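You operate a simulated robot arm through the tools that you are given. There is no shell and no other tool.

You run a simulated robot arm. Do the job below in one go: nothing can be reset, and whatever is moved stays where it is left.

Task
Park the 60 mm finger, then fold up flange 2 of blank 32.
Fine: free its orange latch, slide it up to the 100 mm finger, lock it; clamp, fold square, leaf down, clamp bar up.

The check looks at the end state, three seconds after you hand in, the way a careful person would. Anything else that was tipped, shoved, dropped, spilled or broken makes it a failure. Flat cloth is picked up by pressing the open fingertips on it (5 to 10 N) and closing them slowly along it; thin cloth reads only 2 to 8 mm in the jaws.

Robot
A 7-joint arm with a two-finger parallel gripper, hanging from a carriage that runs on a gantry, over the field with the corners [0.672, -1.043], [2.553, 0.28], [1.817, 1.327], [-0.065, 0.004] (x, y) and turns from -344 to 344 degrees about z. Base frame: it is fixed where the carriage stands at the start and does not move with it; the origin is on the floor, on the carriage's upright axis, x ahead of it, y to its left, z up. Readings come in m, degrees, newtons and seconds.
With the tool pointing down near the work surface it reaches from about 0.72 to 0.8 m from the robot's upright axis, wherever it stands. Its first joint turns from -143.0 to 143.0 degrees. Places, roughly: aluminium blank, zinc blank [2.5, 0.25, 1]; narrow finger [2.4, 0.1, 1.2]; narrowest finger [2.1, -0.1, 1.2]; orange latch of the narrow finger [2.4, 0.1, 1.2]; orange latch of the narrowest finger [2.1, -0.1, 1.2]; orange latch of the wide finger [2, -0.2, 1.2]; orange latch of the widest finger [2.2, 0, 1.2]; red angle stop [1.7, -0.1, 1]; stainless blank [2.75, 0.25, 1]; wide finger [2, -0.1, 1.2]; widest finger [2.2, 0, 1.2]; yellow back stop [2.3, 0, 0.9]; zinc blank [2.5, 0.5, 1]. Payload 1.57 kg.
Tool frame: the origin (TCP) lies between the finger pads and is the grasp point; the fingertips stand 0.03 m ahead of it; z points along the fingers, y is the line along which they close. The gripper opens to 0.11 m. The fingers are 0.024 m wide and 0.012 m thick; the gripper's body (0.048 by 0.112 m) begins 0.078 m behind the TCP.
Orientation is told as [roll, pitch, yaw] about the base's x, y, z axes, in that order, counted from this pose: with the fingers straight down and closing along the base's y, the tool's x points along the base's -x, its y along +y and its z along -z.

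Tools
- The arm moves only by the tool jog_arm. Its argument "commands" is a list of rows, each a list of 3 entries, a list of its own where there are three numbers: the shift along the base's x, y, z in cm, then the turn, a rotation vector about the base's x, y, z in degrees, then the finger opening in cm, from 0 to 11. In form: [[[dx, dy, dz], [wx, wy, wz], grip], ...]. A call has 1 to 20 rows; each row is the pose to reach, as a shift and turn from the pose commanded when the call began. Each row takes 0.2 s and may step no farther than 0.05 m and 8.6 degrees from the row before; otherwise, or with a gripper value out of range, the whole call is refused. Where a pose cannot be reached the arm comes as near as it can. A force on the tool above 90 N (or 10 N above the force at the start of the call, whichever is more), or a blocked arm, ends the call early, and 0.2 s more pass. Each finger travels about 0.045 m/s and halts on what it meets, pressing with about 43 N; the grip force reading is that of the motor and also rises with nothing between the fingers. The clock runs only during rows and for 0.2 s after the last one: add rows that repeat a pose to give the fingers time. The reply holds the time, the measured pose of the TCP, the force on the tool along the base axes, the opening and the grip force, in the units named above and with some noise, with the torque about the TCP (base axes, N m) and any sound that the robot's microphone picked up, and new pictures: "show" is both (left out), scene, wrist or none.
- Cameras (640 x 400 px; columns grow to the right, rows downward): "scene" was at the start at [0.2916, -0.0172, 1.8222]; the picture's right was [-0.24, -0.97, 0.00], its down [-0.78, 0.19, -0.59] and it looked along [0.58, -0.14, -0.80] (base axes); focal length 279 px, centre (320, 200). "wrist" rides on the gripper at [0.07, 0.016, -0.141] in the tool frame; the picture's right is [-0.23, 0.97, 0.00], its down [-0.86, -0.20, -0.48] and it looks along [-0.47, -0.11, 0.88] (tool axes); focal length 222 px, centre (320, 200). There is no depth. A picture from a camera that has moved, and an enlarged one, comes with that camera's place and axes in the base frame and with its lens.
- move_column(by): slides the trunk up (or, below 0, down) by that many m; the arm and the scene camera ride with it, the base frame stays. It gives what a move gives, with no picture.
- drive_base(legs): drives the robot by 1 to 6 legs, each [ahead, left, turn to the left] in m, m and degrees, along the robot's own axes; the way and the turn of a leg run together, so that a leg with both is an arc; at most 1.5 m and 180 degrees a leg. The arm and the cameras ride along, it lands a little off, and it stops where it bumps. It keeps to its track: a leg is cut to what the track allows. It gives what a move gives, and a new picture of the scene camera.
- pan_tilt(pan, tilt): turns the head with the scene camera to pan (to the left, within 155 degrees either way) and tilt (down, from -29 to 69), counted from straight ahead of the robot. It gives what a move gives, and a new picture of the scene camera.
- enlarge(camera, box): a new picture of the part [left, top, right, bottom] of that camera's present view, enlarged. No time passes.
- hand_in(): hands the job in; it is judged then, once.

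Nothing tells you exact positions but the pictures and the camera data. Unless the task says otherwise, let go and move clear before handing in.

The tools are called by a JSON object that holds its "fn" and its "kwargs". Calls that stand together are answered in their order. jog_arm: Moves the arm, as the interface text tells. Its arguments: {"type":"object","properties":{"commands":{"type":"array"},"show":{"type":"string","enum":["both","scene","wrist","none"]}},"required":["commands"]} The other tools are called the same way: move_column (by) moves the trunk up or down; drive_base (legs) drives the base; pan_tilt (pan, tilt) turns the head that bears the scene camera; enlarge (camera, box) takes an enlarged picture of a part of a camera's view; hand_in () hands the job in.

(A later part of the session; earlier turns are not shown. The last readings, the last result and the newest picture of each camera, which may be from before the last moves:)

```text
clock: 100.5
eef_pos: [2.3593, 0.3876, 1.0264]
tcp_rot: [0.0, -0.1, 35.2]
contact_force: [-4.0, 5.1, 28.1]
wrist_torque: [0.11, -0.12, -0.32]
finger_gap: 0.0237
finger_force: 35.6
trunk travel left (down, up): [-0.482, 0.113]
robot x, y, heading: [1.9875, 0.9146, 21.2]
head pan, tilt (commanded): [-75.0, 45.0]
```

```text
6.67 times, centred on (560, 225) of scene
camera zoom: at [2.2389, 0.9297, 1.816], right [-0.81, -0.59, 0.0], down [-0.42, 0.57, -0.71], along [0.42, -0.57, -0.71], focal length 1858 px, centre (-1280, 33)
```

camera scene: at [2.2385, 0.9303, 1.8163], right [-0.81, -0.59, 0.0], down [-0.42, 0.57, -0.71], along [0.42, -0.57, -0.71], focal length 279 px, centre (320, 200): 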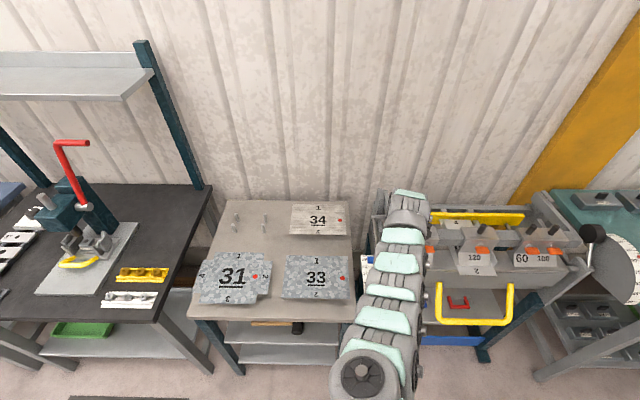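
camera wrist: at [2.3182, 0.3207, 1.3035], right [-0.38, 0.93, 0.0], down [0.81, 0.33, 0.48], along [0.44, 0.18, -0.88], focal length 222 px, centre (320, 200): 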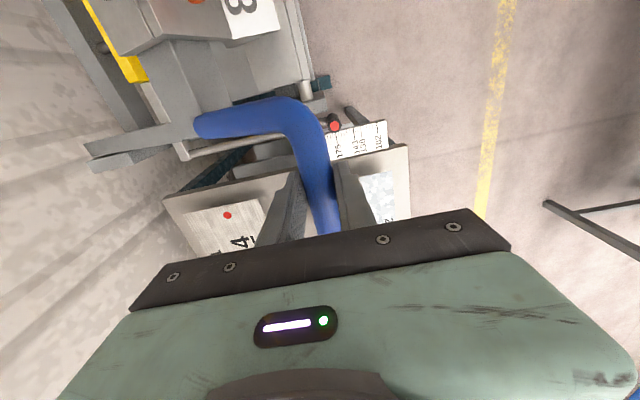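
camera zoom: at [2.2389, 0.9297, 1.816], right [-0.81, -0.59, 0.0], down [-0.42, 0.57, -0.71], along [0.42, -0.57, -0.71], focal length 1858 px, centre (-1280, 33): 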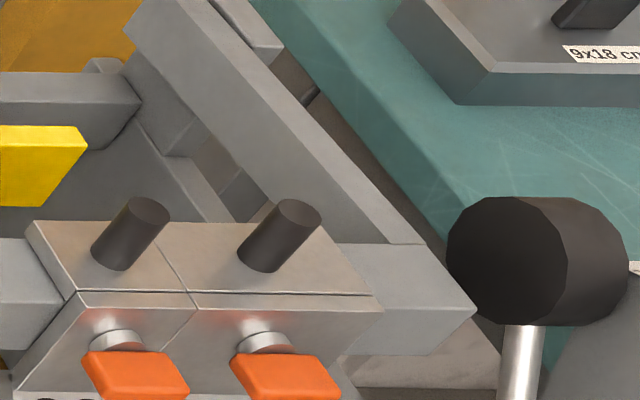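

The finger nose rests on the sheet and the pads started slipping at about 28 N. I'll release and press the rod from above with closed fingertips, to be sure it's fully clamped.

{"fn": "jog_arm", "kwargs": {"commands": [[[0, 0, 0], [0, 0, 0], 3], [[0, 0, 0], [0, 0, 0], 4.5], [[0, 0, 2.5], [0, 0, 0], 4.5], [[0, 0, 5], [0, 0, 0], 4.5], [[0, 0, 7.5], [0, 0, 0], 4.5], [[0, 0, 8], [0, 0, 0], 2], [[0, 0, 8], [0, 0, 0], 0], [[0, 0, 8], [0, 0, 0], 0]], "show": "both"}}

{"fn": "enlarge", "kwargs": {"camera": "scene", "box": [400, 190, 600, 330]}}

```text
clock: 102.3
eef_pos: [2.3571, 0.3894, 1.1069]
tcp_rot: [0.1, -0.2, 35.1]
contact_force: [0.0, -0.1, -1.0]
wrist_torque: [-0.01, 0.01, 0.0]
finger_gap: 0.0
finger_force: 12.6
trunk travel left (down, up): [-0.482, 0.113]
robot x, y, heading: [1.9846, 0.9176, 21.1]
head pan, tilt (commanded): [-75.0, 45.0]
camera scene: at [2.2385, 0.9302, 1.8158], right [-0.81, -0.59, 0.0], down [-0.42, 0.57, -0.71], along [0.42, -0.57, -0.71], focal length 279 px, centre (320, 200)
camera wrist: at [2.2889, 0.3618, 1.2463], right [-0.38, 0.93, 0.0], down [0.81, 0.33, 0.48], along [0.44, 0.18, -0.88], focal length 222 px, centre (320, 200)
```

scene: 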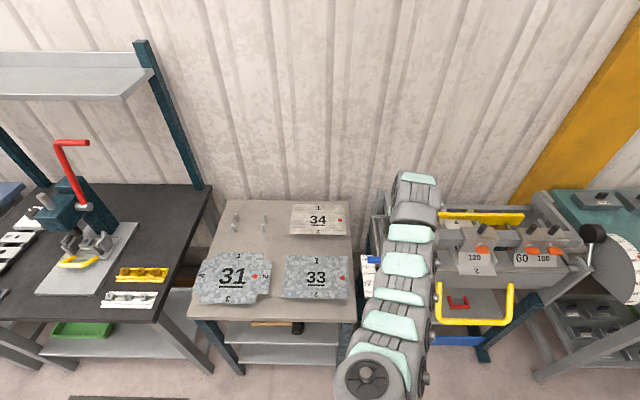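
wrist: 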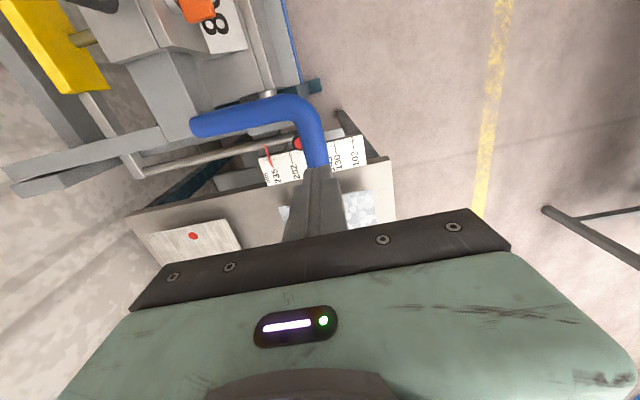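

```text
2.86 times, centred on (500, 260) of scene
camera zoom: at [2.2385, 0.9302, 1.8158], right [-0.81, -0.59, 0.0], down [-0.42, 0.57, -0.71], along [0.42, -0.57, -0.71], focal length 796 px, centre (-194, 29)
```

zoom: 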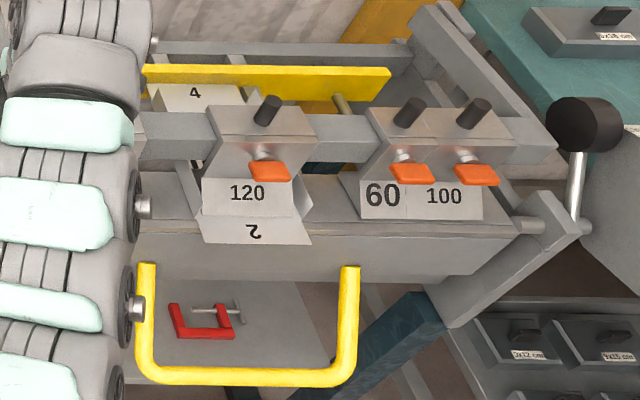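

{"fn": "jog_arm", "kwargs": {"commands": [[[0, 0, -1.5], [0, 0, 0], 0], [[0, 0, -2.2], [0, 0, 0], 0], [[0, 0, -2.8], [0, 0, 0], 0], [[0, 0, -3.2], [0, 0, 0], 0], [[0, 0, -3.6], [0, 0, 0], 0], [[0, 0, -3.6], [0, 0, 0], 0]], "show": "wrist"}}

```text
clock: 103.7
eef_pos: [2.3576, 0.3885, 1.0696]
tcp_rot: [0.0, -0.2, 35.2]
contact_force: [-3.6, 8.8, 25.5]
wrist_torque: [0.11, 0.27, -0.04]
finger_gap: 0.0
finger_force: 21.5
trunk travel left (down, up): [-0.482, 0.113]
robot x, y, heading: [1.9875, 0.9186, 21.1]
head pan, tilt (commanded): [-75.0, 45.0]
camera wrist: at [2.2899, 0.3615, 1.2115], right [-0.38, 0.93, 0.0], down [0.81, 0.33, 0.48], along [0.45, 0.18, -0.88], focal length 222 px, centre (320, 200)
```

wrist: 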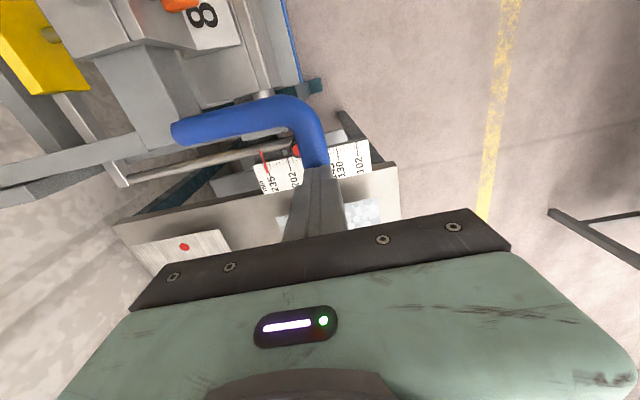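

{"fn": "jog_arm", "kwargs": {"commands": [[[0, 0, -0.4], [0, 0, 0], 0], [[0, 0, -0.8], [0, 0, 0], 0], [[0, 0, -1.0], [0, 0, 0], 0], [[0, 0, -1.0], [0, 0, 0], 0]], "show": "wrist"}}

```text
clock: 104.3
eef_pos: [2.3597, 0.3849, 1.0711]
tcp_rot: [-0.4, -0.2, 35.1]
contact_force: [-6.8, 13.3, 42.2]
wrist_torque: [0.33, 0.34, -0.07]
finger_gap: 0.0
finger_force: 21.3
trunk travel left (down, up): [-0.482, 0.113]
robot x, y, heading: [1.9833, 0.9177, 21.1]
head pan, tilt (commanded): [-75.0, 45.0]
stopped in row 2: the force on the tool passed its limit at 99 N (the readings are from after the stop); the commanded pose is now the measured one
camera wrist: at [2.2903, 0.3604, 1.2112], right [-0.38, 0.93, -0.01], down [0.81, 0.33, 0.48], along [0.45, 0.18, -0.88], focal length 222 px, centre (320, 200)
```

wrist: 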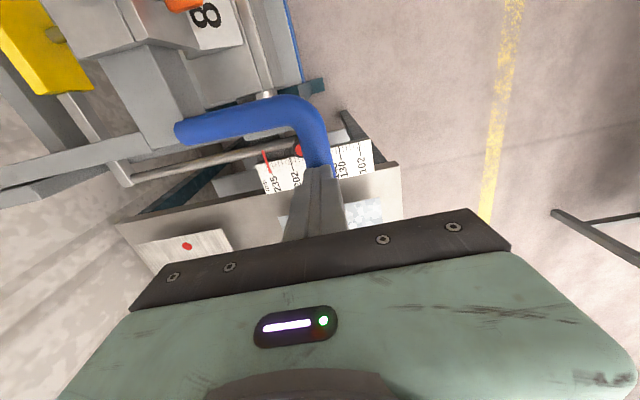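

The bar takes 99 N without moving further, so it's hard down on the sheet and clamped. Next is the leaf, whose yellow handle bar is at about n=0.32 in front and z=0.70. I'll lift off and move in front of it.

{"fn": "jog_arm", "kwargs": {"commands": [[[0, 0, 2.5], [0, 0, 0], 0], [[0, 0, 5], [0, 0, 0], 0], [[0, 0, 8], [0, 0, 0], 2], [[0, 0, 10], [0, 0, 0], 5]], "show": "none"}}

{"fn": "drive_base", "kwargs": {"legs": [[-0.049, 0.194, 0], [-0.392, -0.041, 0]]}}

{"fn": "enlarge", "kwargs": {"camera": "scene", "box": [230, 150, 430, 310]}}

```text
clock: 105.3
eef_pos: [2.3566, 0.3875, 1.167]
tcp_rot: [-0.1, -0.2, 35.1]
contact_force: [-0.1, 0.0, 0.6]
wrist_torque: [-0.03, 0.05, -0.02]
finger_gap: 0.0479
finger_force: 0.0
trunk travel left (down, up): [-0.482, 0.113]
robot x, y, heading: [1.9854, 0.9167, 21.2]
head pan, tilt (commanded): [-75.0, 45.0]
```

```text
clock: 109.0
eef_pos: [1.888, 0.3722, 1.1681]
tcp_rot: [-0.1, -0.1, 35.3]
contact_force: [0.3, 0.5, 0.0]
wrist_torque: [-0.01, -0.01, 0.01]
finger_gap: 0.05
finger_force: 0.2
trunk travel left (down, up): [-0.482, 0.113]
robot x, y, heading: [1.5178, 0.8997, 21.5]
head pan, tilt (commanded): [-75.0, 45.0]
camera scene: at [1.7678, 0.9141, 1.8158], right [-0.8, -0.59, 0.0], down [-0.42, 0.57, -0.71], along [0.42, -0.57, -0.71], focal length 279 px, centre (320, 200)
```

scene: 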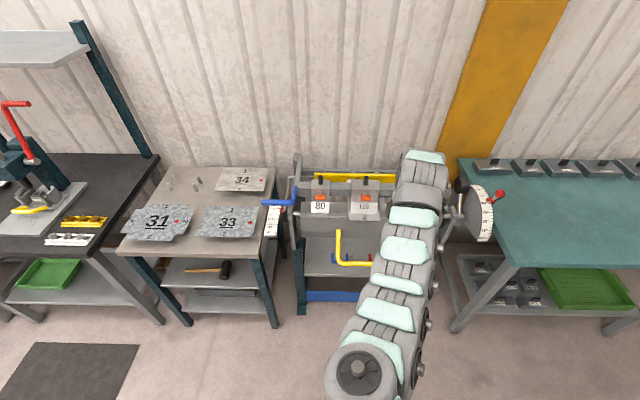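

```text
2.50 times, centred on (330, 230) of scene
camera zoom: at [1.7678, 0.9141, 1.8158], right [-0.8, -0.59, 0.0], down [-0.42, 0.57, -0.71], along [0.42, -0.57, -0.71], focal length 697 px, centre (295, 125)
```

zoom: 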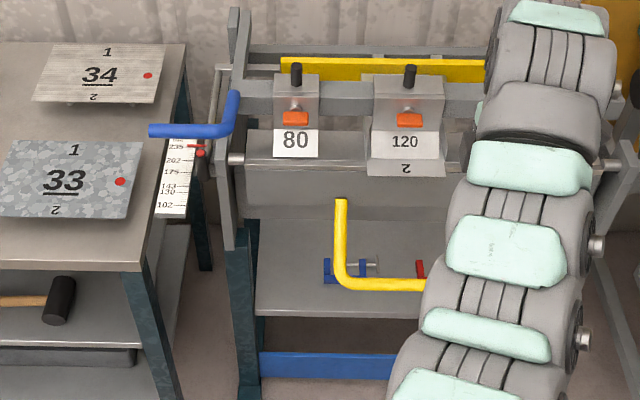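

{"fn": "jog_arm", "kwargs": {"commands": [[[0, 0, 0], [-5.44, -3.86, 0], 6], [[0, 0, 0], [-10.9, -7.7, 0], 6], [[0, 0, 0], [-16.3, -11.6, 0], 6], [[0, 0, 0], [-16.3, -11.6, 0], 6]], "show": "none"}}

{"fn": "move_column", "kwargs": {"by": -0.36}}

{"fn": "pan_tilt", "kwargs": {"pan": -75, "tilt": 30}}

{"fn": "jog_arm", "kwargs": {"commands": [[[0, 0, 0], [0, 0, 0], 6]], "show": "wrist"}}

```text
clock: 110.0
eef_pos: [1.8884, 0.3731, 1.1678]
tcp_rot: [-20.2, -0.3, 35.4]
contact_force: [-0.7, 0.1, -0.2]
wrist_torque: [0.0, -0.02, -0.01]
finger_gap: 0.0601
finger_force: 0.1
trunk travel left (down, up): [-0.482, 0.113]
robot x, y, heading: [1.5146, 0.8993, 21.3]
head pan, tilt (commanded): [-75.0, 45.0]
```

```text
clock: 113.5
eef_pos: [1.8872, 0.3721, 0.8086]
tcp_rot: [-20.0, -0.2, 35.5]
contact_force: [0.4, 0.2, -0.1]
wrist_torque: [-0.03, 0.01, 0.01]
finger_gap: 0.06
finger_force: 0.0
trunk travel left (down, up): [-0.122, 0.473]
robot x, y, heading: [1.5153, 0.8994, 21.2]
head pan, tilt (commanded): [-75.0, 45.0]
```

```text
clock: 114.2
eef_pos: [1.8873, 0.3711, 0.8068]
tcp_rot: [-20.0, -0.1, 35.4]
contact_force: [-0.2, 0.2, 0.0]
wrist_torque: [0.0, 0.01, -0.01]
finger_gap: 0.06
finger_force: 0.0
trunk travel left (down, up): [-0.122, 0.473]
robot x, y, heading: [1.5092, 0.8977, 21.6]
head pan, tilt (commanded): [-75.0, 30.0]
camera scene: at [1.7732, 0.9068, 1.4783], right [-0.8, -0.59, 0.0], down [-0.3, 0.4, -0.87], along [0.51, -0.7, -0.5], focal length 279 px, centre (320, 200)
```

scene: 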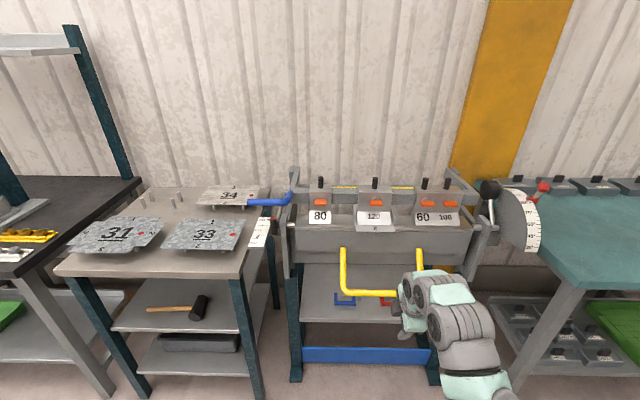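

```text
clock: 114.6
eef_pos: [1.8883, 0.3711, 0.8066]
tcp_rot: [-20.1, -0.1, 35.4]
contact_force: [0.5, 0.7, -0.2]
wrist_torque: [-0.02, 0.0, 0.01]
finger_gap: 0.0599
finger_force: 0.0
trunk travel left (down, up): [-0.122, 0.473]
robot x, y, heading: [1.5134, 0.8971, 21.5]
head pan, tilt (commanded): [-75.0, 30.0]
camera wrist: at [1.7923, 0.3837, 0.9345], right [-0.34, 0.88, -0.33], down [0.71, 0.48, 0.52], along [0.62, -0.06, -0.79], focal length 222 px, centre (320, 200)
```

wrist: 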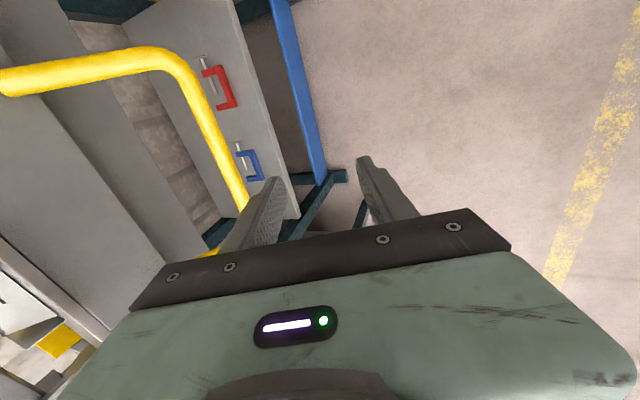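

{"fn": "enlarge", "kwargs": {"camera": "scene", "box": [470, 160, 560, 260]}}

{"fn": "enlarge", "kwargs": {"camera": "scene", "box": [280, 160, 500, 310]}}

```text
4.00 times, centred on (515, 210) of scene
camera zoom: at [1.7732, 0.9067, 1.4784], right [-0.8, -0.59, 0.0], down [-0.3, 0.4, -0.87], along [0.51, -0.7, -0.5], focal length 1114 px, centre (-460, 160)
```

zoom: 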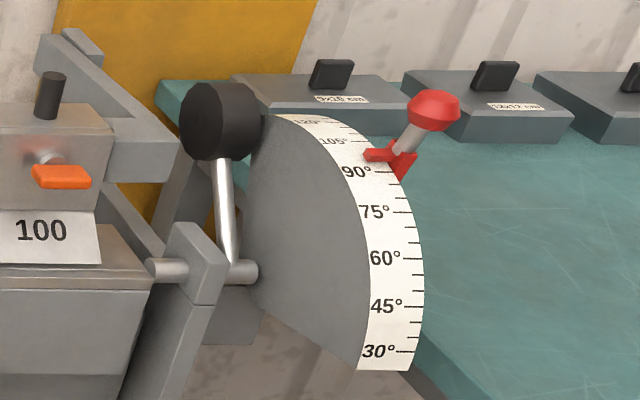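

```text
2.67 times, centred on (390, 235) of scene
camera zoom: at [1.7732, 0.9067, 1.4784], right [-0.8, -0.59, 0.0], down [-0.3, 0.4, -0.87], along [0.51, -0.7, -0.5], focal length 743 px, centre (133, 107)
```

zoom: 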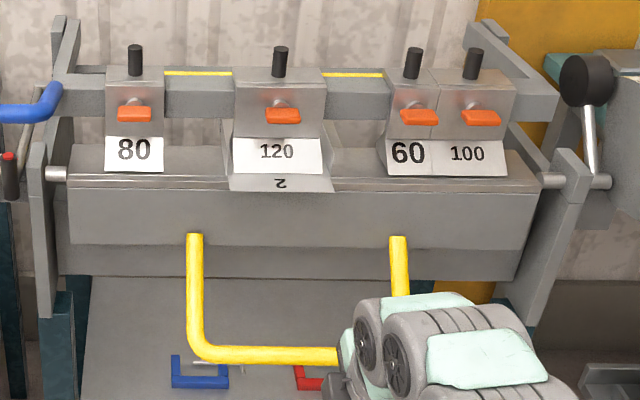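

{"fn": "jog_arm", "kwargs": {"commands": [[[2.3, -3.26, -0.5], [0, 0, 0], 6], [[4.6, -6.5, -1], [0, 0, 0], 6], [[6.9, -9.8, -1.5], [0, 0, 0], 6], [[8.67, -12.24, -2], [0, 0, 0], 6], [[8.67, -12.24, -2], [0, 0, 0], 6]], "show": "both"}}

{"fn": "enlarge", "kwargs": {"camera": "wrist", "box": [180, 60, 460, 260]}}

```text
clock: 115.8
eef_pos: [1.9753, 0.2491, 0.7878]
tcp_rot: [-20.2, -0.2, 35.4]
contact_force: [-0.2, -0.8, 0.2]
wrist_torque: [0.0, -0.03, -0.01]
finger_gap: 0.06
finger_force: 0.1
trunk travel left (down, up): [-0.122, 0.473]
robot x, y, heading: [1.5136, 0.9017, 21.5]
head pan, tilt (commanded): [-75.0, 30.0]
camera scene: at [1.7732, 0.9068, 1.4784], right [-0.8, -0.59, 0.0], down [-0.3, 0.4, -0.87], along [0.51, -0.7, -0.5], focal length 279 px, centre (320, 200)
camera wrist: at [1.8787, 0.2607, 0.9147], right [-0.34, 0.88, -0.33], down [0.71, 0.48, 0.52], along [0.61, -0.06, -0.79], focal length 222 px, centre (320, 200)
```

scene: 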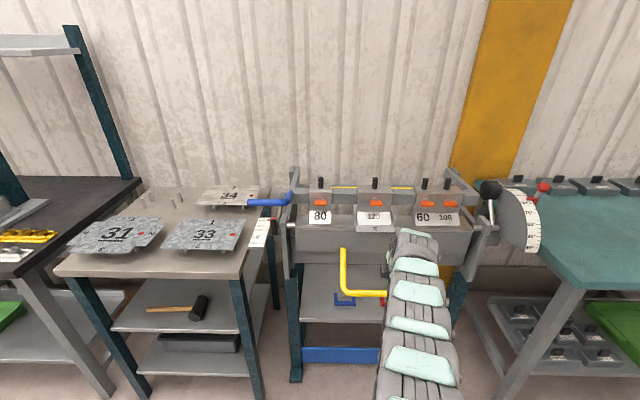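
wrist: 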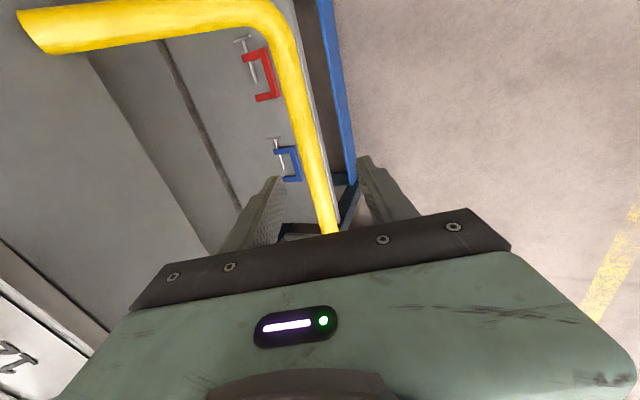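

```text
2.00 times, centred on (320, 160) of wrist
camera zoom: at [1.8787, 0.2607, 0.9147], right [-0.34, 0.88, -0.33], down [0.71, 0.48, 0.52], along [0.61, -0.06, -0.79], focal length 444 px, centre (320, 280)
```

zoom: 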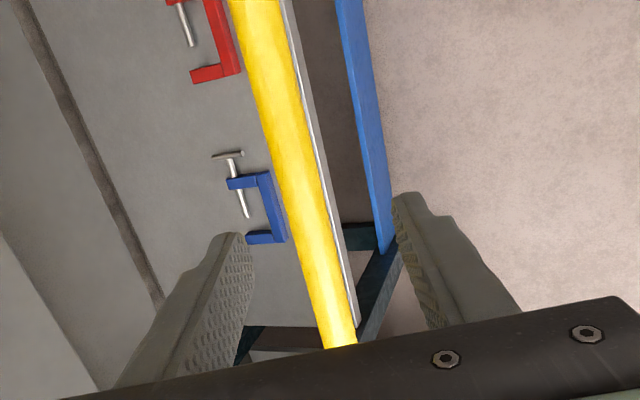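

{"fn": "jog_arm", "kwargs": {"commands": [[[0.87, -1.22, 0.55], [0, 0, 0], 6], [[1.4, -1.97, -2], [0, 0, 0], 6], [[1.95, -2.75, -4.5], [0, 0, 0], 6], [[2.55, -3.6, -7.2], [0, 0, 0], 6], [[2.55, -3.6, -7.2], [0, 0, 0], 6]], "show": "wrist"}}

{"fn": "enlarge", "kwargs": {"camera": "wrist", "box": [180, 60, 460, 260]}}

```text
clock: 117.0
eef_pos: [1.9709, 0.2487, 0.7506]
tcp_rot: [-20.1, 0.0, 35.4]
contact_force: [-0.3, 0.7, 1.1]
wrist_torque: [0.01, -0.02, -0.01]
finger_gap: 0.0601
finger_force: 0.0
out of reach, approached as far as the arm can: row 1, 2, 3, 4, 5
trunk travel left (down, up): [-0.122, 0.473]
robot x, y, heading: [1.5153, 0.8946, 21.6]
head pan, tilt (commanded): [-75.0, 30.0]
camera wrist: at [1.8742, 0.2608, 0.8768], right [-0.34, 0.88, -0.33], down [0.71, 0.48, 0.52], along [0.62, -0.06, -0.79], focal length 222 px, centre (320, 200)
```

wrist: 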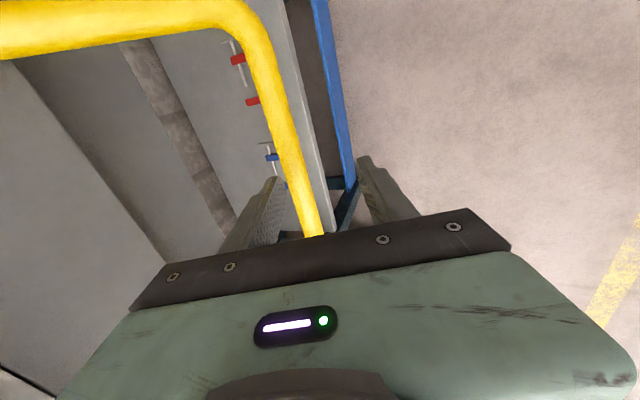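

```text
2.00 times, centred on (320, 160) of wrist
camera zoom: at [1.8742, 0.2608, 0.8768], right [-0.34, 0.88, -0.33], down [0.71, 0.48, 0.52], along [0.62, -0.06, -0.79], focal length 444 px, centre (320, 280)
```

zoom: 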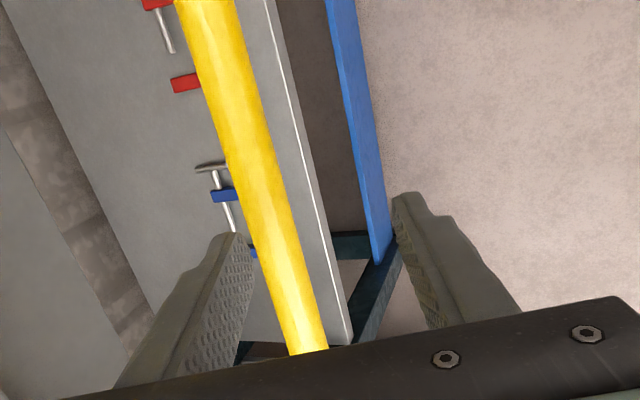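

{"fn": "jog_arm", "kwargs": {"commands": [[[-0.3, 0.4, 1.5], [0, 0, 0], 6], [[-0.6, 0.8, 3.5], [0, 0, 0], 6], [[-0.6, 0.8, 3.5], [0, 0, 0], 6]], "show": "none"}}

{"fn": "drive_base", "kwargs": {"legs": [[0.02, -0.077, 0]]}}

{"fn": "jog_arm", "kwargs": {"commands": [[[0, 0, 0], [0, 0, 0], 6]], "show": "wrist"}}

{"fn": "enlarge", "kwargs": {"camera": "wrist", "box": [180, 60, 460, 260]}}

```text
clock: 117.8
eef_pos: [1.9652, 0.2566, 0.7855]
tcp_rot: [-20.2, -0.1, 35.4]
contact_force: [-0.4, 0.2, -0.1]
wrist_torque: [0.0, -0.02, 0.01]
finger_gap: 0.06
finger_force: 0.1
trunk travel left (down, up): [-0.122, 0.473]
robot x, y, heading: [1.5128, 0.8978, 21.2]
head pan, tilt (commanded): [-75.0, 30.0]
```

```text
clock: 118.9
eef_pos: [2.0119, 0.1921, 0.7873]
tcp_rot: [-20.1, -0.1, 35.4]
contact_force: [-0.3, 0.1, -0.6]
wrist_torque: [-0.01, 0.01, 0.04]
finger_gap: 0.0602
finger_force: 0.0
trunk travel left (down, up): [-0.122, 0.473]
robot x, y, heading: [1.5627, 0.8346, 21.3]
head pan, tilt (commanded): [-75.0, 30.0]
camera scene: at [1.82, 0.8424, 1.4785], right [-0.8, -0.59, 0.0], down [-0.3, 0.4, -0.87], along [0.51, -0.7, -0.5], focal length 279 px, centre (320, 200)
```

scene: 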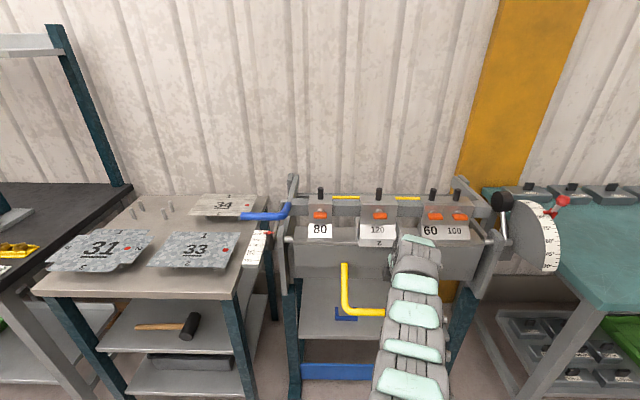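

```text
clock: 119.3
eef_pos: [2.0112, 0.1929, 0.7864]
tcp_rot: [-20.2, -0.2, 35.4]
contact_force: [-1.0, -0.6, -0.1]
wrist_torque: [0.02, 0.01, 0.02]
finger_gap: 0.0602
finger_force: 0.1
trunk travel left (down, up): [-0.122, 0.473]
robot x, y, heading: [1.5609, 0.8355, 21.7]
head pan, tilt (commanded): [-75.0, 30.0]
camera wrist: at [1.9152, 0.2042, 0.9128], right [-0.34, 0.88, -0.34], down [0.71, 0.48, 0.52], along [0.62, -0.06, -0.79], focal length 222 px, centre (320, 200)
```

wrist: 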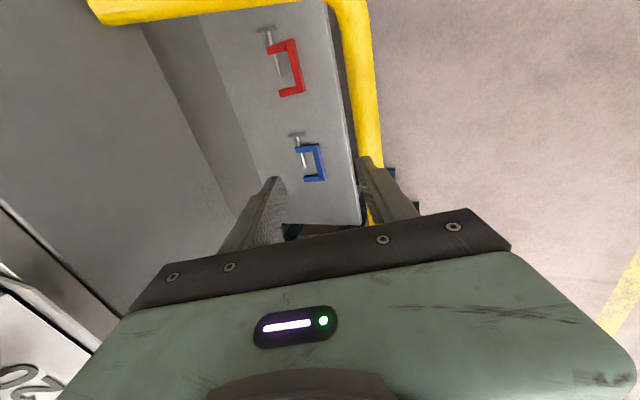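

```text
2.00 times, centred on (320, 160) of wrist
camera zoom: at [1.9152, 0.2042, 0.9128], right [-0.34, 0.88, -0.34], down [0.71, 0.48, 0.52], along [0.62, -0.06, -0.79], focal length 444 px, centre (320, 280)
```

zoom: 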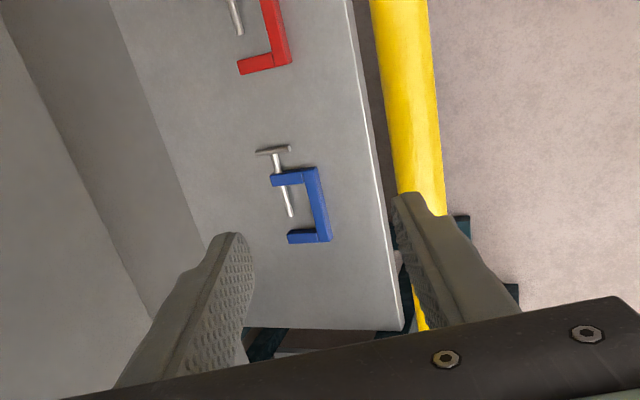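

{"fn": "jog_arm", "kwargs": {"commands": [[[-1.73, 2.45, 0], [0, 0, 0], 6], [[-2.89, 4.08, 0], [0, 0, 0], 6], [[-2.41, 3.4, -2.5], [0, 0, 0], 6], [[-1.92, 2.72, -5], [0, 0, 0], 6], [[-1.27, 1.8, -8.0], [0, 0, 0], 6], [[-1.27, 1.8, -8.0], [0, 0, 0], 6]], "show": "wrist"}}

{"fn": "enlarge", "kwargs": {"camera": "wrist", "box": [180, 60, 460, 260]}}

```text
clock: 120.7
eef_pos: [1.9971, 0.2091, 0.7053]
tcp_rot: [-20.1, 0.0, 35.5]
contact_force: [0.5, 0.1, 0.1]
wrist_torque: [-0.01, 0.0, 0.0]
finger_gap: 0.06
finger_force: 0.2
trunk travel left (down, up): [-0.122, 0.473]
robot x, y, heading: [1.5612, 0.8351, 21.4]
head pan, tilt (commanded): [-75.0, 30.0]
camera wrist: at [1.9017, 0.2214, 0.8324], right [-0.34, 0.88, -0.34], down [0.71, 0.48, 0.52], along [0.62, -0.06, -0.79], focal length 222 px, centre (320, 200)
```

wrist: 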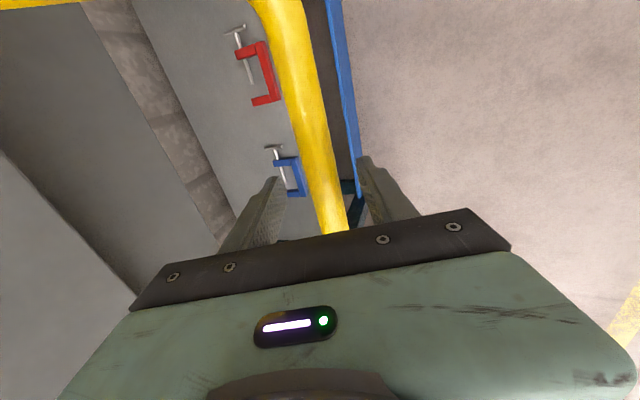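

```text
2.00 times, centred on (320, 160) of wrist
camera zoom: at [1.9017, 0.2214, 0.8324], right [-0.34, 0.88, -0.34], down [0.71, 0.48, 0.52], along [0.62, -0.06, -0.79], focal length 444 px, centre (320, 280)
```

zoom: 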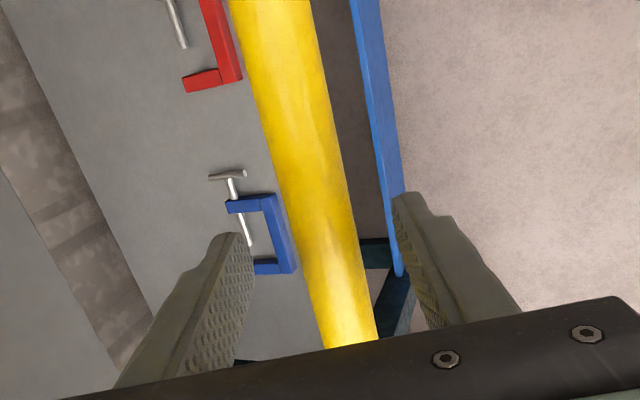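

{"fn": "jog_arm", "kwargs": {"commands": [[[0.2, -0.3, -1.0], [0, 0, 0], 6], [[0.35, -0.45, -1.8], [0, 0, 0], 6], [[0.35, -0.45, -1.8], [0, 0, 0], 4], [[0.35, -0.45, -1.8], [0, 0, 0], 3], [[0.35, -0.45, -1.8], [0, 0, 0], 1.4], [[0.35, -0.45, -1.8], [0, 0, 0], 1.4]], "show": "wrist"}}

```text
clock: 122.1
eef_pos: [2.0006, 0.2062, 0.6875]
tcp_rot: [-20.0, -0.2, 35.4]
contact_force: [-0.2, 1.0, -3.5]
wrist_torque: [0.17, -0.14, -0.2]
finger_gap: 0.0238
finger_force: 27.4
trunk travel left (down, up): [-0.122, 0.473]
robot x, y, heading: [1.5616, 0.8335, 21.4]
head pan, tilt (commanded): [-75.0, 30.0]
camera wrist: at [1.905, 0.218, 0.8137], right [-0.34, 0.88, -0.33], down [0.71, 0.47, 0.52], along [0.61, -0.06, -0.79], focal length 222 px, centre (320, 200)
```

wrist: 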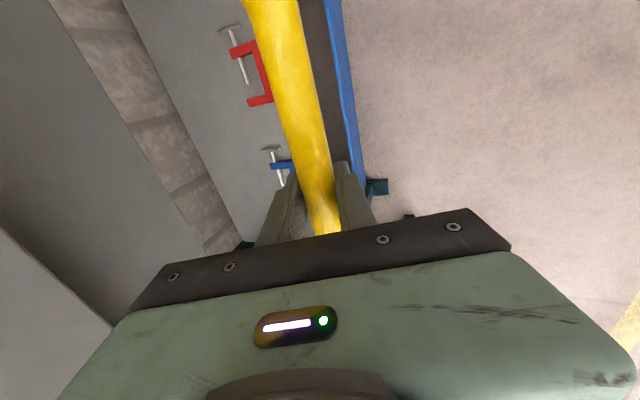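

{"fn": "enlarge", "kwargs": {"camera": "wrist", "box": [220, 100, 420, 250]}}

{"fn": "enlarge", "kwargs": {"camera": "scene", "box": [300, 180, 500, 360]}}

```text
2.67 times, centred on (320, 175) of wrist
camera zoom: at [1.905, 0.218, 0.8137], right [-0.34, 0.88, -0.33], down [0.71, 0.47, 0.52], along [0.61, -0.06, -0.79], focal length 592 px, centre (320, 267)
```

zoom: 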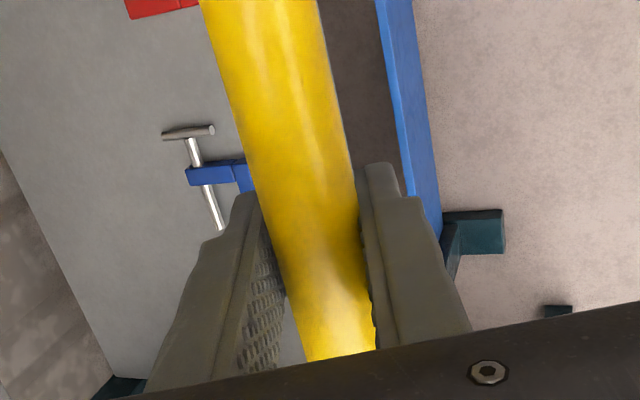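

```text
2.22 times, centred on (400, 270) of scene
camera zoom: at [1.8196, 0.8429, 1.4783], right [-0.8, -0.59, 0.0], down [-0.3, 0.4, -0.87], along [0.51, -0.7, -0.5], focal length 619 px, centre (142, 44)
```

zoom: 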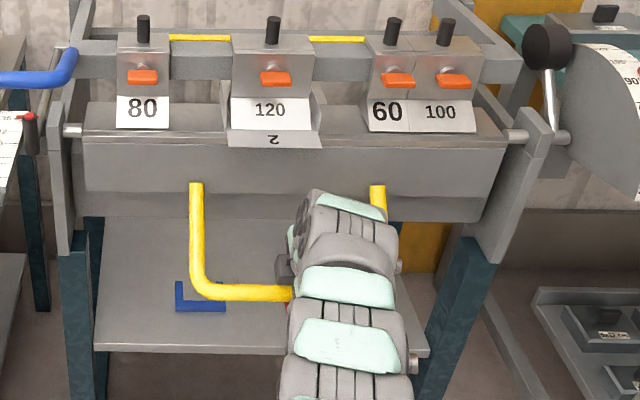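

The yellow handle is gripped at its centre. I'll start folding by pulling it forward and up along its arc about the hinge, a few degrees at first.

{"fn": "jog_arm", "kwargs": {"commands": [[[-0.6, 0.84, 0.42], [0, 0, 0], 1.4], [[-1.18, 1.67, 0.85], [0, 0, 0], 1.4], [[-1.74, 2.45, 1.34], [0, 0, 0], 1.4], [[-2.29, 3.23, 1.84], [0, 0, 0], 1.4], [[-2.29, 3.23, 1.84], [0, 0, 0], 1.4]], "show": "scene"}}

{"fn": "enlarge", "kwargs": {"camera": "scene", "box": [280, 180, 580, 360]}}

```text
clock: 123.3
eef_pos: [1.9806, 0.235, 0.7094]
tcp_rot: [-20.4, -0.1, 35.4]
contact_force: [6.0, -8.4, 9.2]
wrist_torque: [0.14, -0.06, -0.07]
finger_gap: 0.025
finger_force: 6.0
trunk travel left (down, up): [-0.122, 0.473]
robot x, y, heading: [1.5618, 0.8324, 21.5]
head pan, tilt (commanded): [-75.0, 30.0]
camera scene: at [1.8209, 0.8411, 1.4789], right [-0.8, -0.59, 0.0], down [-0.3, 0.4, -0.87], along [0.51, -0.7, -0.5], focal length 279 px, centre (320, 200)
```

scene: 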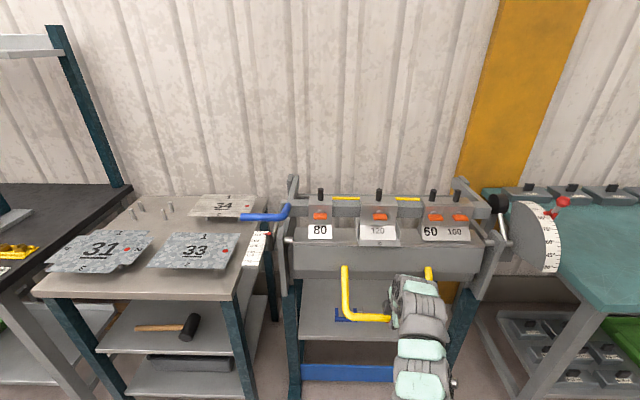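

```text
2.13 times, centred on (430, 270) of scene
camera zoom: at [1.8209, 0.8411, 1.4789], right [-0.8, -0.59, 0.0], down [-0.3, 0.4, -0.87], along [0.51, -0.7, -0.5], focal length 594 px, centre (85, 51)
```

zoom: 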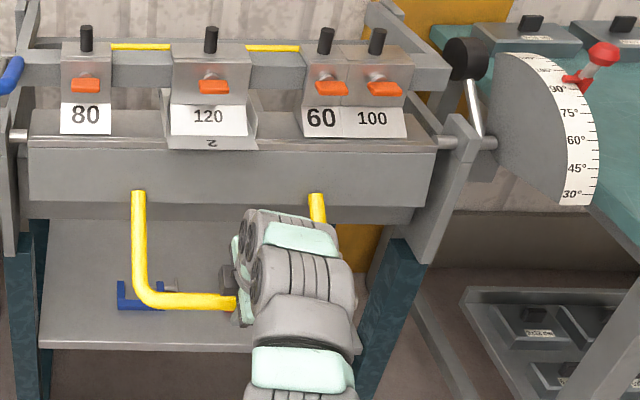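

{"fn": "jog_arm", "kwargs": {"commands": [[[0, 0, 0], [0, 0, 0], 1.0], [[0, 0, 0], [0, 0, 0], 1.0]], "show": "wrist"}}

{"fn": "enlarge", "kwargs": {"camera": "wrist", "box": [220, 100, 420, 250]}}

```text
clock: 123.9
eef_pos: [1.9811, 0.2355, 0.7084]
tcp_rot: [-20.4, -0.2, 35.4]
contact_force: [5.6, -7.8, 12.8]
wrist_torque: [0.11, -0.21, -0.2]
finger_gap: 0.0238
finger_force: 27.7
trunk travel left (down, up): [-0.122, 0.473]
robot x, y, heading: [1.5662, 0.8357, 21.6]
head pan, tilt (commanded): [-75.0, 30.0]
camera wrist: at [1.8849, 0.2467, 0.8354], right [-0.34, 0.88, -0.34], down [0.71, 0.48, 0.52], along [0.62, -0.06, -0.78], focal length 222 px, centre (320, 200)
```

wrist: 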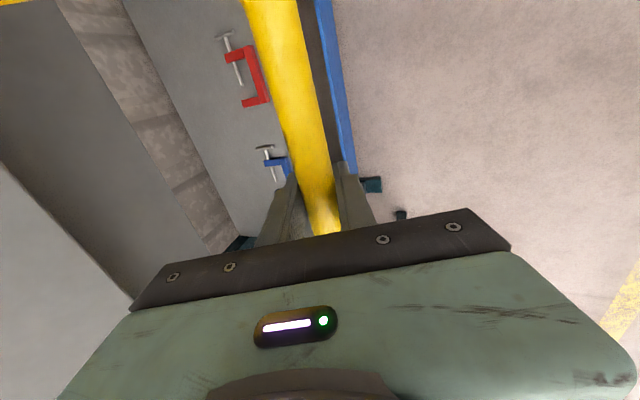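

```text
2.67 times, centred on (320, 175) of wrist
camera zoom: at [1.8849, 0.2467, 0.8354], right [-0.34, 0.88, -0.34], down [0.71, 0.48, 0.52], along [0.62, -0.06, -0.78], focal length 592 px, centre (320, 267)
```

zoom: 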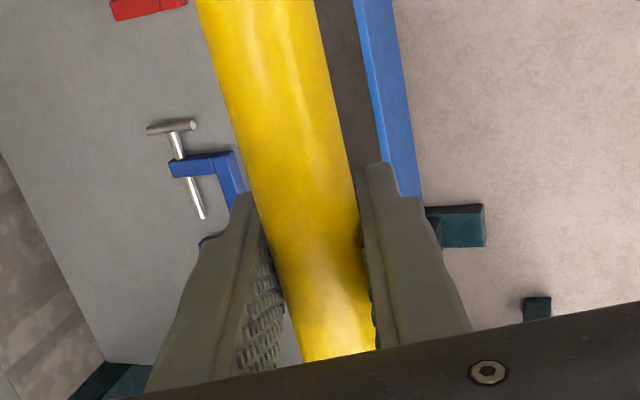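

{"fn": "jog_arm", "kwargs": {"commands": [[[-0.49, 0.69, 0.75], [0, 0, 0], 1.0], [[-0.98, 1.39, 1.36], [0, 0, 0], 1.0], [[-1.48, 2.08, 2.0], [0, 0, 0], 1.0], [[-1.97, 2.77, 2.67], [0, 0, 0], 1.0], [[-2.43, 3.43, 3.4], [0, 0, 0], 1.0], [[-2.89, 4.08, 4.13], [0, 0, 0], 1.0], [[-2.89, 4.08, 4.13], [0, 0, 0], 1.0]], "show": "scene"}}

{"fn": "enlarge", "kwargs": {"camera": "scene", "box": [280, 180, 580, 360]}}

```text
clock: 125.5
eef_pos: [1.9578, 0.2703, 0.7551]
tcp_rot: [-20.8, -0.2, 35.4]
contact_force: [16.4, -25.5, 24.6]
wrist_torque: [0.26, 0.0, -0.27]
finger_gap: 0.0236
finger_force: 36.5
trunk travel left (down, up): [-0.122, 0.473]
robot x, y, heading: [1.5637, 0.8352, 21.4]
head pan, tilt (commanded): [-75.0, 30.0]
camera scene: at [1.8229, 0.8381, 1.4796], right [-0.8, -0.59, 0.0], down [-0.29, 0.4, -0.87], along [0.52, -0.7, -0.49], focal length 279 px, centre (320, 200)
```

scene: 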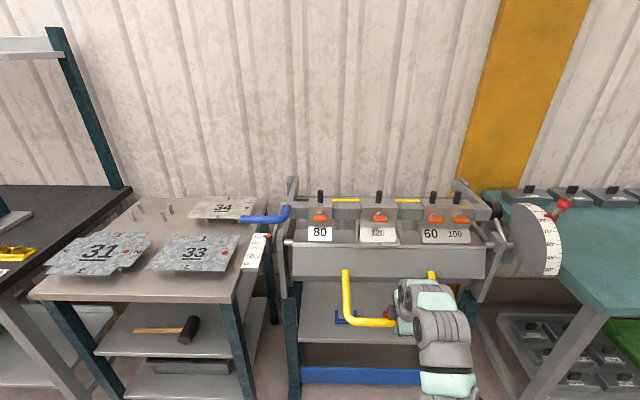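

```text
2.13 times, centred on (430, 270) of scene
camera zoom: at [1.8229, 0.8381, 1.4796], right [-0.8, -0.59, 0.0], down [-0.29, 0.4, -0.87], along [0.52, -0.7, -0.49], focal length 594 px, centre (85, 51)
```

zoom: 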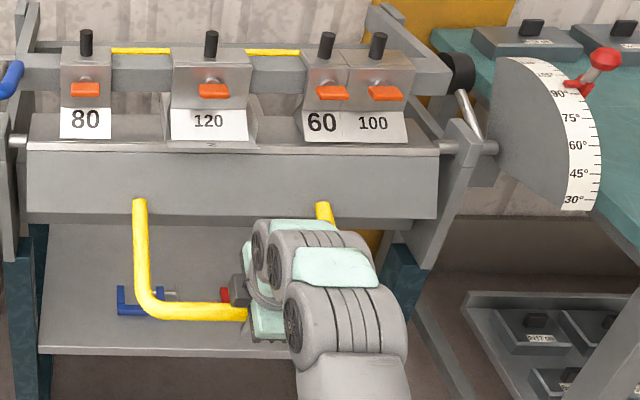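

{"fn": "jog_arm", "kwargs": {"commands": [[[-0.05, 0.06, 1.2], [0, 0, 0], 1.0], [[-0.09, 0.12, 2.28], [0, 0, 0], 1.0], [[-0.4, 0.58, 3.2], [0, 0, 0], 1.0], [[-0.75, 1.05, 4.08], [0, 0, 0], 1.0], [[-0.75, 1.05, 4.08], [0, 0, 0], 1.0]], "show": "scene"}}

{"fn": "enlarge", "kwargs": {"camera": "scene", "box": [280, 180, 580, 360]}}

```text
clock: 126.7
eef_pos: [1.9458, 0.2856, 0.7921]
tcp_rot: [-20.3, -0.1, 35.4]
contact_force: [9.3, -14.4, 4.7]
wrist_torque: [0.52, 0.04, -0.1]
finger_gap: 0.0237
finger_force: 35.8
trunk travel left (down, up): [-0.122, 0.473]
robot x, y, heading: [1.5629, 0.8336, 21.3]
head pan, tilt (commanded): [-75.0, 30.0]
camera scene: at [1.8211, 0.8406, 1.4788], right [-0.8, -0.59, 0.0], down [-0.3, 0.4, -0.87], along [0.51, -0.7, -0.5], focal length 279 px, centre (320, 200)
```

scene: 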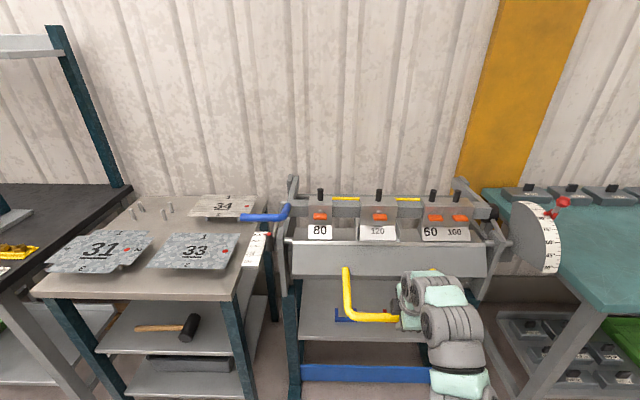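

```text
2.13 times, centred on (430, 270) of scene
camera zoom: at [1.8211, 0.8406, 1.4788], right [-0.8, -0.59, 0.0], down [-0.3, 0.4, -0.87], along [0.51, -0.7, -0.5], focal length 594 px, centre (85, 51)
```

zoom: 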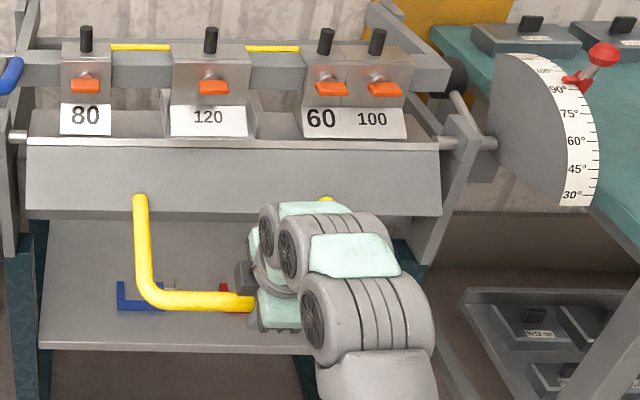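

{"fn": "jog_arm", "kwargs": {"commands": [[[-0.1, 0.14, 1.1], [0, 0, 0], 1.0], [[-0.2, 0.29, 2.18], [0, 0, 0], 1.0], [[-0.43, 0.6, 3.13], [0, 0, 0], 1.0], [[-0.62, 0.87, 4.09], [0, 0, 0], 1.0], [[-0.62, 0.87, 4.09], [0, 0, 0], 1.0]], "show": "scene"}}

{"fn": "enlarge", "kwargs": {"camera": "scene", "box": [280, 180, 580, 360]}}

```text
clock: 127.9
eef_pos: [1.9377, 0.2973, 0.8303]
tcp_rot: [-20.2, -0.2, 35.4]
contact_force: [2.6, -4.9, 0.1]
wrist_torque: [-0.05, 0.35, -0.3]
finger_gap: 0.0237
finger_force: 36.4
trunk travel left (down, up): [-0.122, 0.473]
robot x, y, heading: [1.5599, 0.8387, 21.3]
head pan, tilt (commanded): [-75.0, 30.0]
camera scene: at [1.8202, 0.842, 1.4786], right [-0.8, -0.59, 0.0], down [-0.3, 0.4, -0.87], along [0.51, -0.7, -0.5], focal length 279 px, centre (320, 200)
```

scene: 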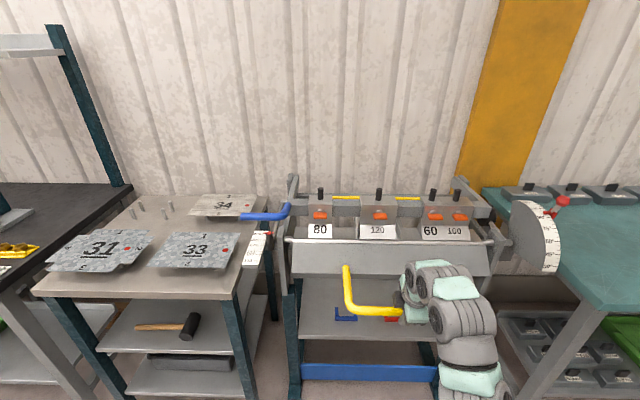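

```text
2.13 times, centred on (430, 270) of scene
camera zoom: at [1.8202, 0.842, 1.4786], right [-0.8, -0.59, 0.0], down [-0.3, 0.4, -0.87], along [0.51, -0.7, -0.5], focal length 594 px, centre (85, 51)
```

zoom: 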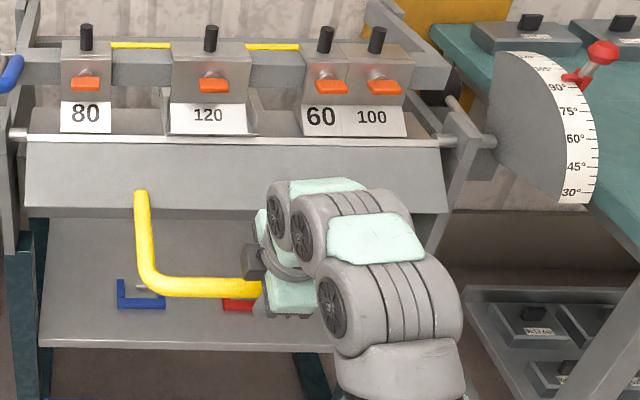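

{"fn": "move_column", "kwargs": {"by": 0.045}}

{"fn": "jog_arm", "kwargs": {"commands": [[[-0.3, 0.4, 0], [0, 0, 0], 1.0], [[-0.3, 0.4, 0], [0, 0, 0], 1.0]], "show": "none"}}

```text
clock: 128.8
eef_pos: [1.9342, 0.3034, 0.8723]
tcp_rot: [-19.8, -0.1, 35.3]
contact_force: [-13.6, 19.7, 0.5]
wrist_torque: [0.01, -0.62, -0.07]
finger_gap: 0.0237
finger_force: 35.9
trunk travel left (down, up): [-0.167, 0.428]
robot x, y, heading: [1.5638, 0.8371, 21.5]
head pan, tilt (commanded): [-75.0, 30.0]
```

```text
clock: 129.4
eef_pos: [1.9351, 0.3024, 0.8748]
tcp_rot: [-20.1, -0.2, 35.4]
contact_force: [-2.9, 2.1, -1.1]
wrist_torque: [-0.32, 0.32, -0.34]
finger_gap: 0.0237
finger_force: 35.8
trunk travel left (down, up): [-0.167, 0.428]
robot x, y, heading: [1.5594, 0.8342, 21.4]
head pan, tilt (commanded): [-75.0, 30.0]
```

{"fn": "move_column", "kwargs": {"by": 0.045}}

{"fn": "jog_arm", "kwargs": {"commands": [[[0, 0, 0], [0, 0, 0], 1.0]], "show": "scene"}}

{"fn": "enlarge", "kwargs": {"camera": "scene", "box": [280, 180, 580, 360]}}

```text
clock: 130.2
eef_pos: [1.9331, 0.3026, 0.9206]
tcp_rot: [-20.2, -0.1, 35.4]
contact_force: [-3.4, 1.7, 2.9]
wrist_torque: [0.03, -0.52, -0.15]
finger_gap: 0.0242
finger_force: 35.9
trunk travel left (down, up): [-0.212, 0.383]
robot x, y, heading: [1.5595, 0.8376, 21.2]
head pan, tilt (commanded): [-75.0, 30.0]
```

```text
clock: 130.6
eef_pos: [1.9336, 0.3023, 0.9202]
tcp_rot: [-20.2, -0.2, 35.5]
contact_force: [-2.8, 1.4, 3.1]
wrist_torque: [-0.09, -0.27, -0.22]
finger_gap: 0.0236
finger_force: 36.2
trunk travel left (down, up): [-0.212, 0.383]
robot x, y, heading: [1.5632, 0.8335, 21.4]
head pan, tilt (commanded): [-75.0, 30.0]
camera scene: at [1.8196, 0.8426, 1.5684], right [-0.8, -0.59, 0.0], down [-0.3, 0.4, -0.87], along [0.51, -0.7, -0.5], focal length 279 px, centre (320, 200)
```

scene: 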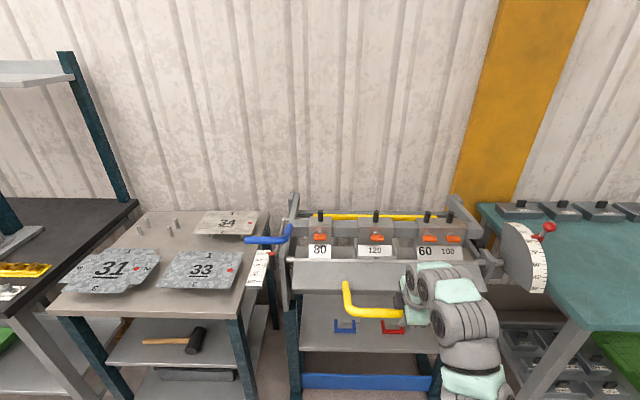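

```text
2.13 times, centred on (430, 270) of scene
camera zoom: at [1.8196, 0.8426, 1.5684], right [-0.8, -0.59, 0.0], down [-0.3, 0.4, -0.87], along [0.51, -0.7, -0.5], focal length 594 px, centre (85, 51)
```

zoom: 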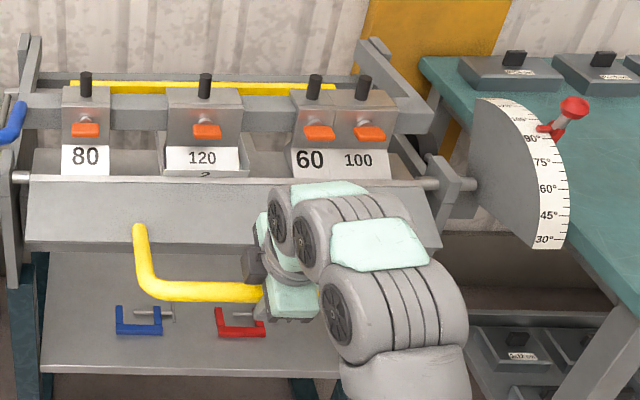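

{"fn": "enlarge", "kwargs": {"camera": "wrist", "box": [160, 60, 480, 260]}}

{"fn": "enlarge", "kwargs": {"camera": "scene", "box": [330, 220, 430, 290]}}

```text
2.00 times, centred on (320, 160) of wrist
camera zoom: at [1.8377, 0.3141, 1.0464], right [-0.34, 0.88, -0.34], down [0.71, 0.48, 0.52], along [0.62, -0.06, -0.79], focal length 444 px, centre (320, 280)
```

zoom: 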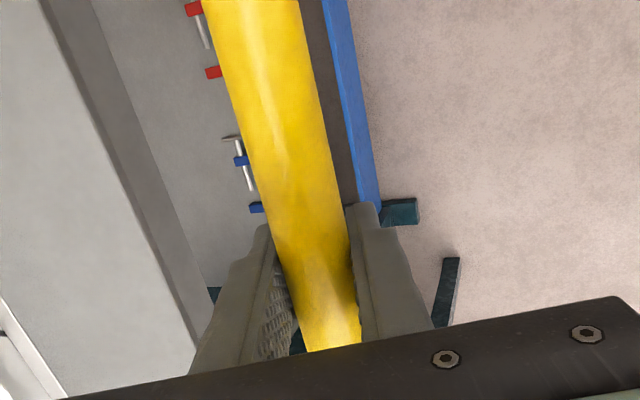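

```text
5.71 times, centred on (380, 255) of scene
camera zoom: at [1.8196, 0.8426, 1.5684], right [-0.8, -0.59, 0.0], down [-0.3, 0.4, -0.87], along [0.51, -0.7, -0.5], focal length 1592 px, centre (-23, -114)
```

zoom: 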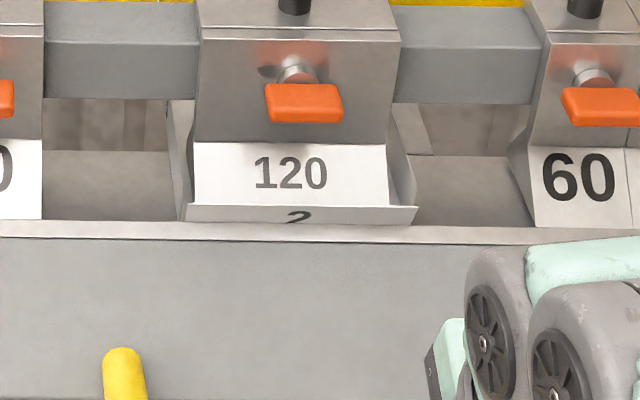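

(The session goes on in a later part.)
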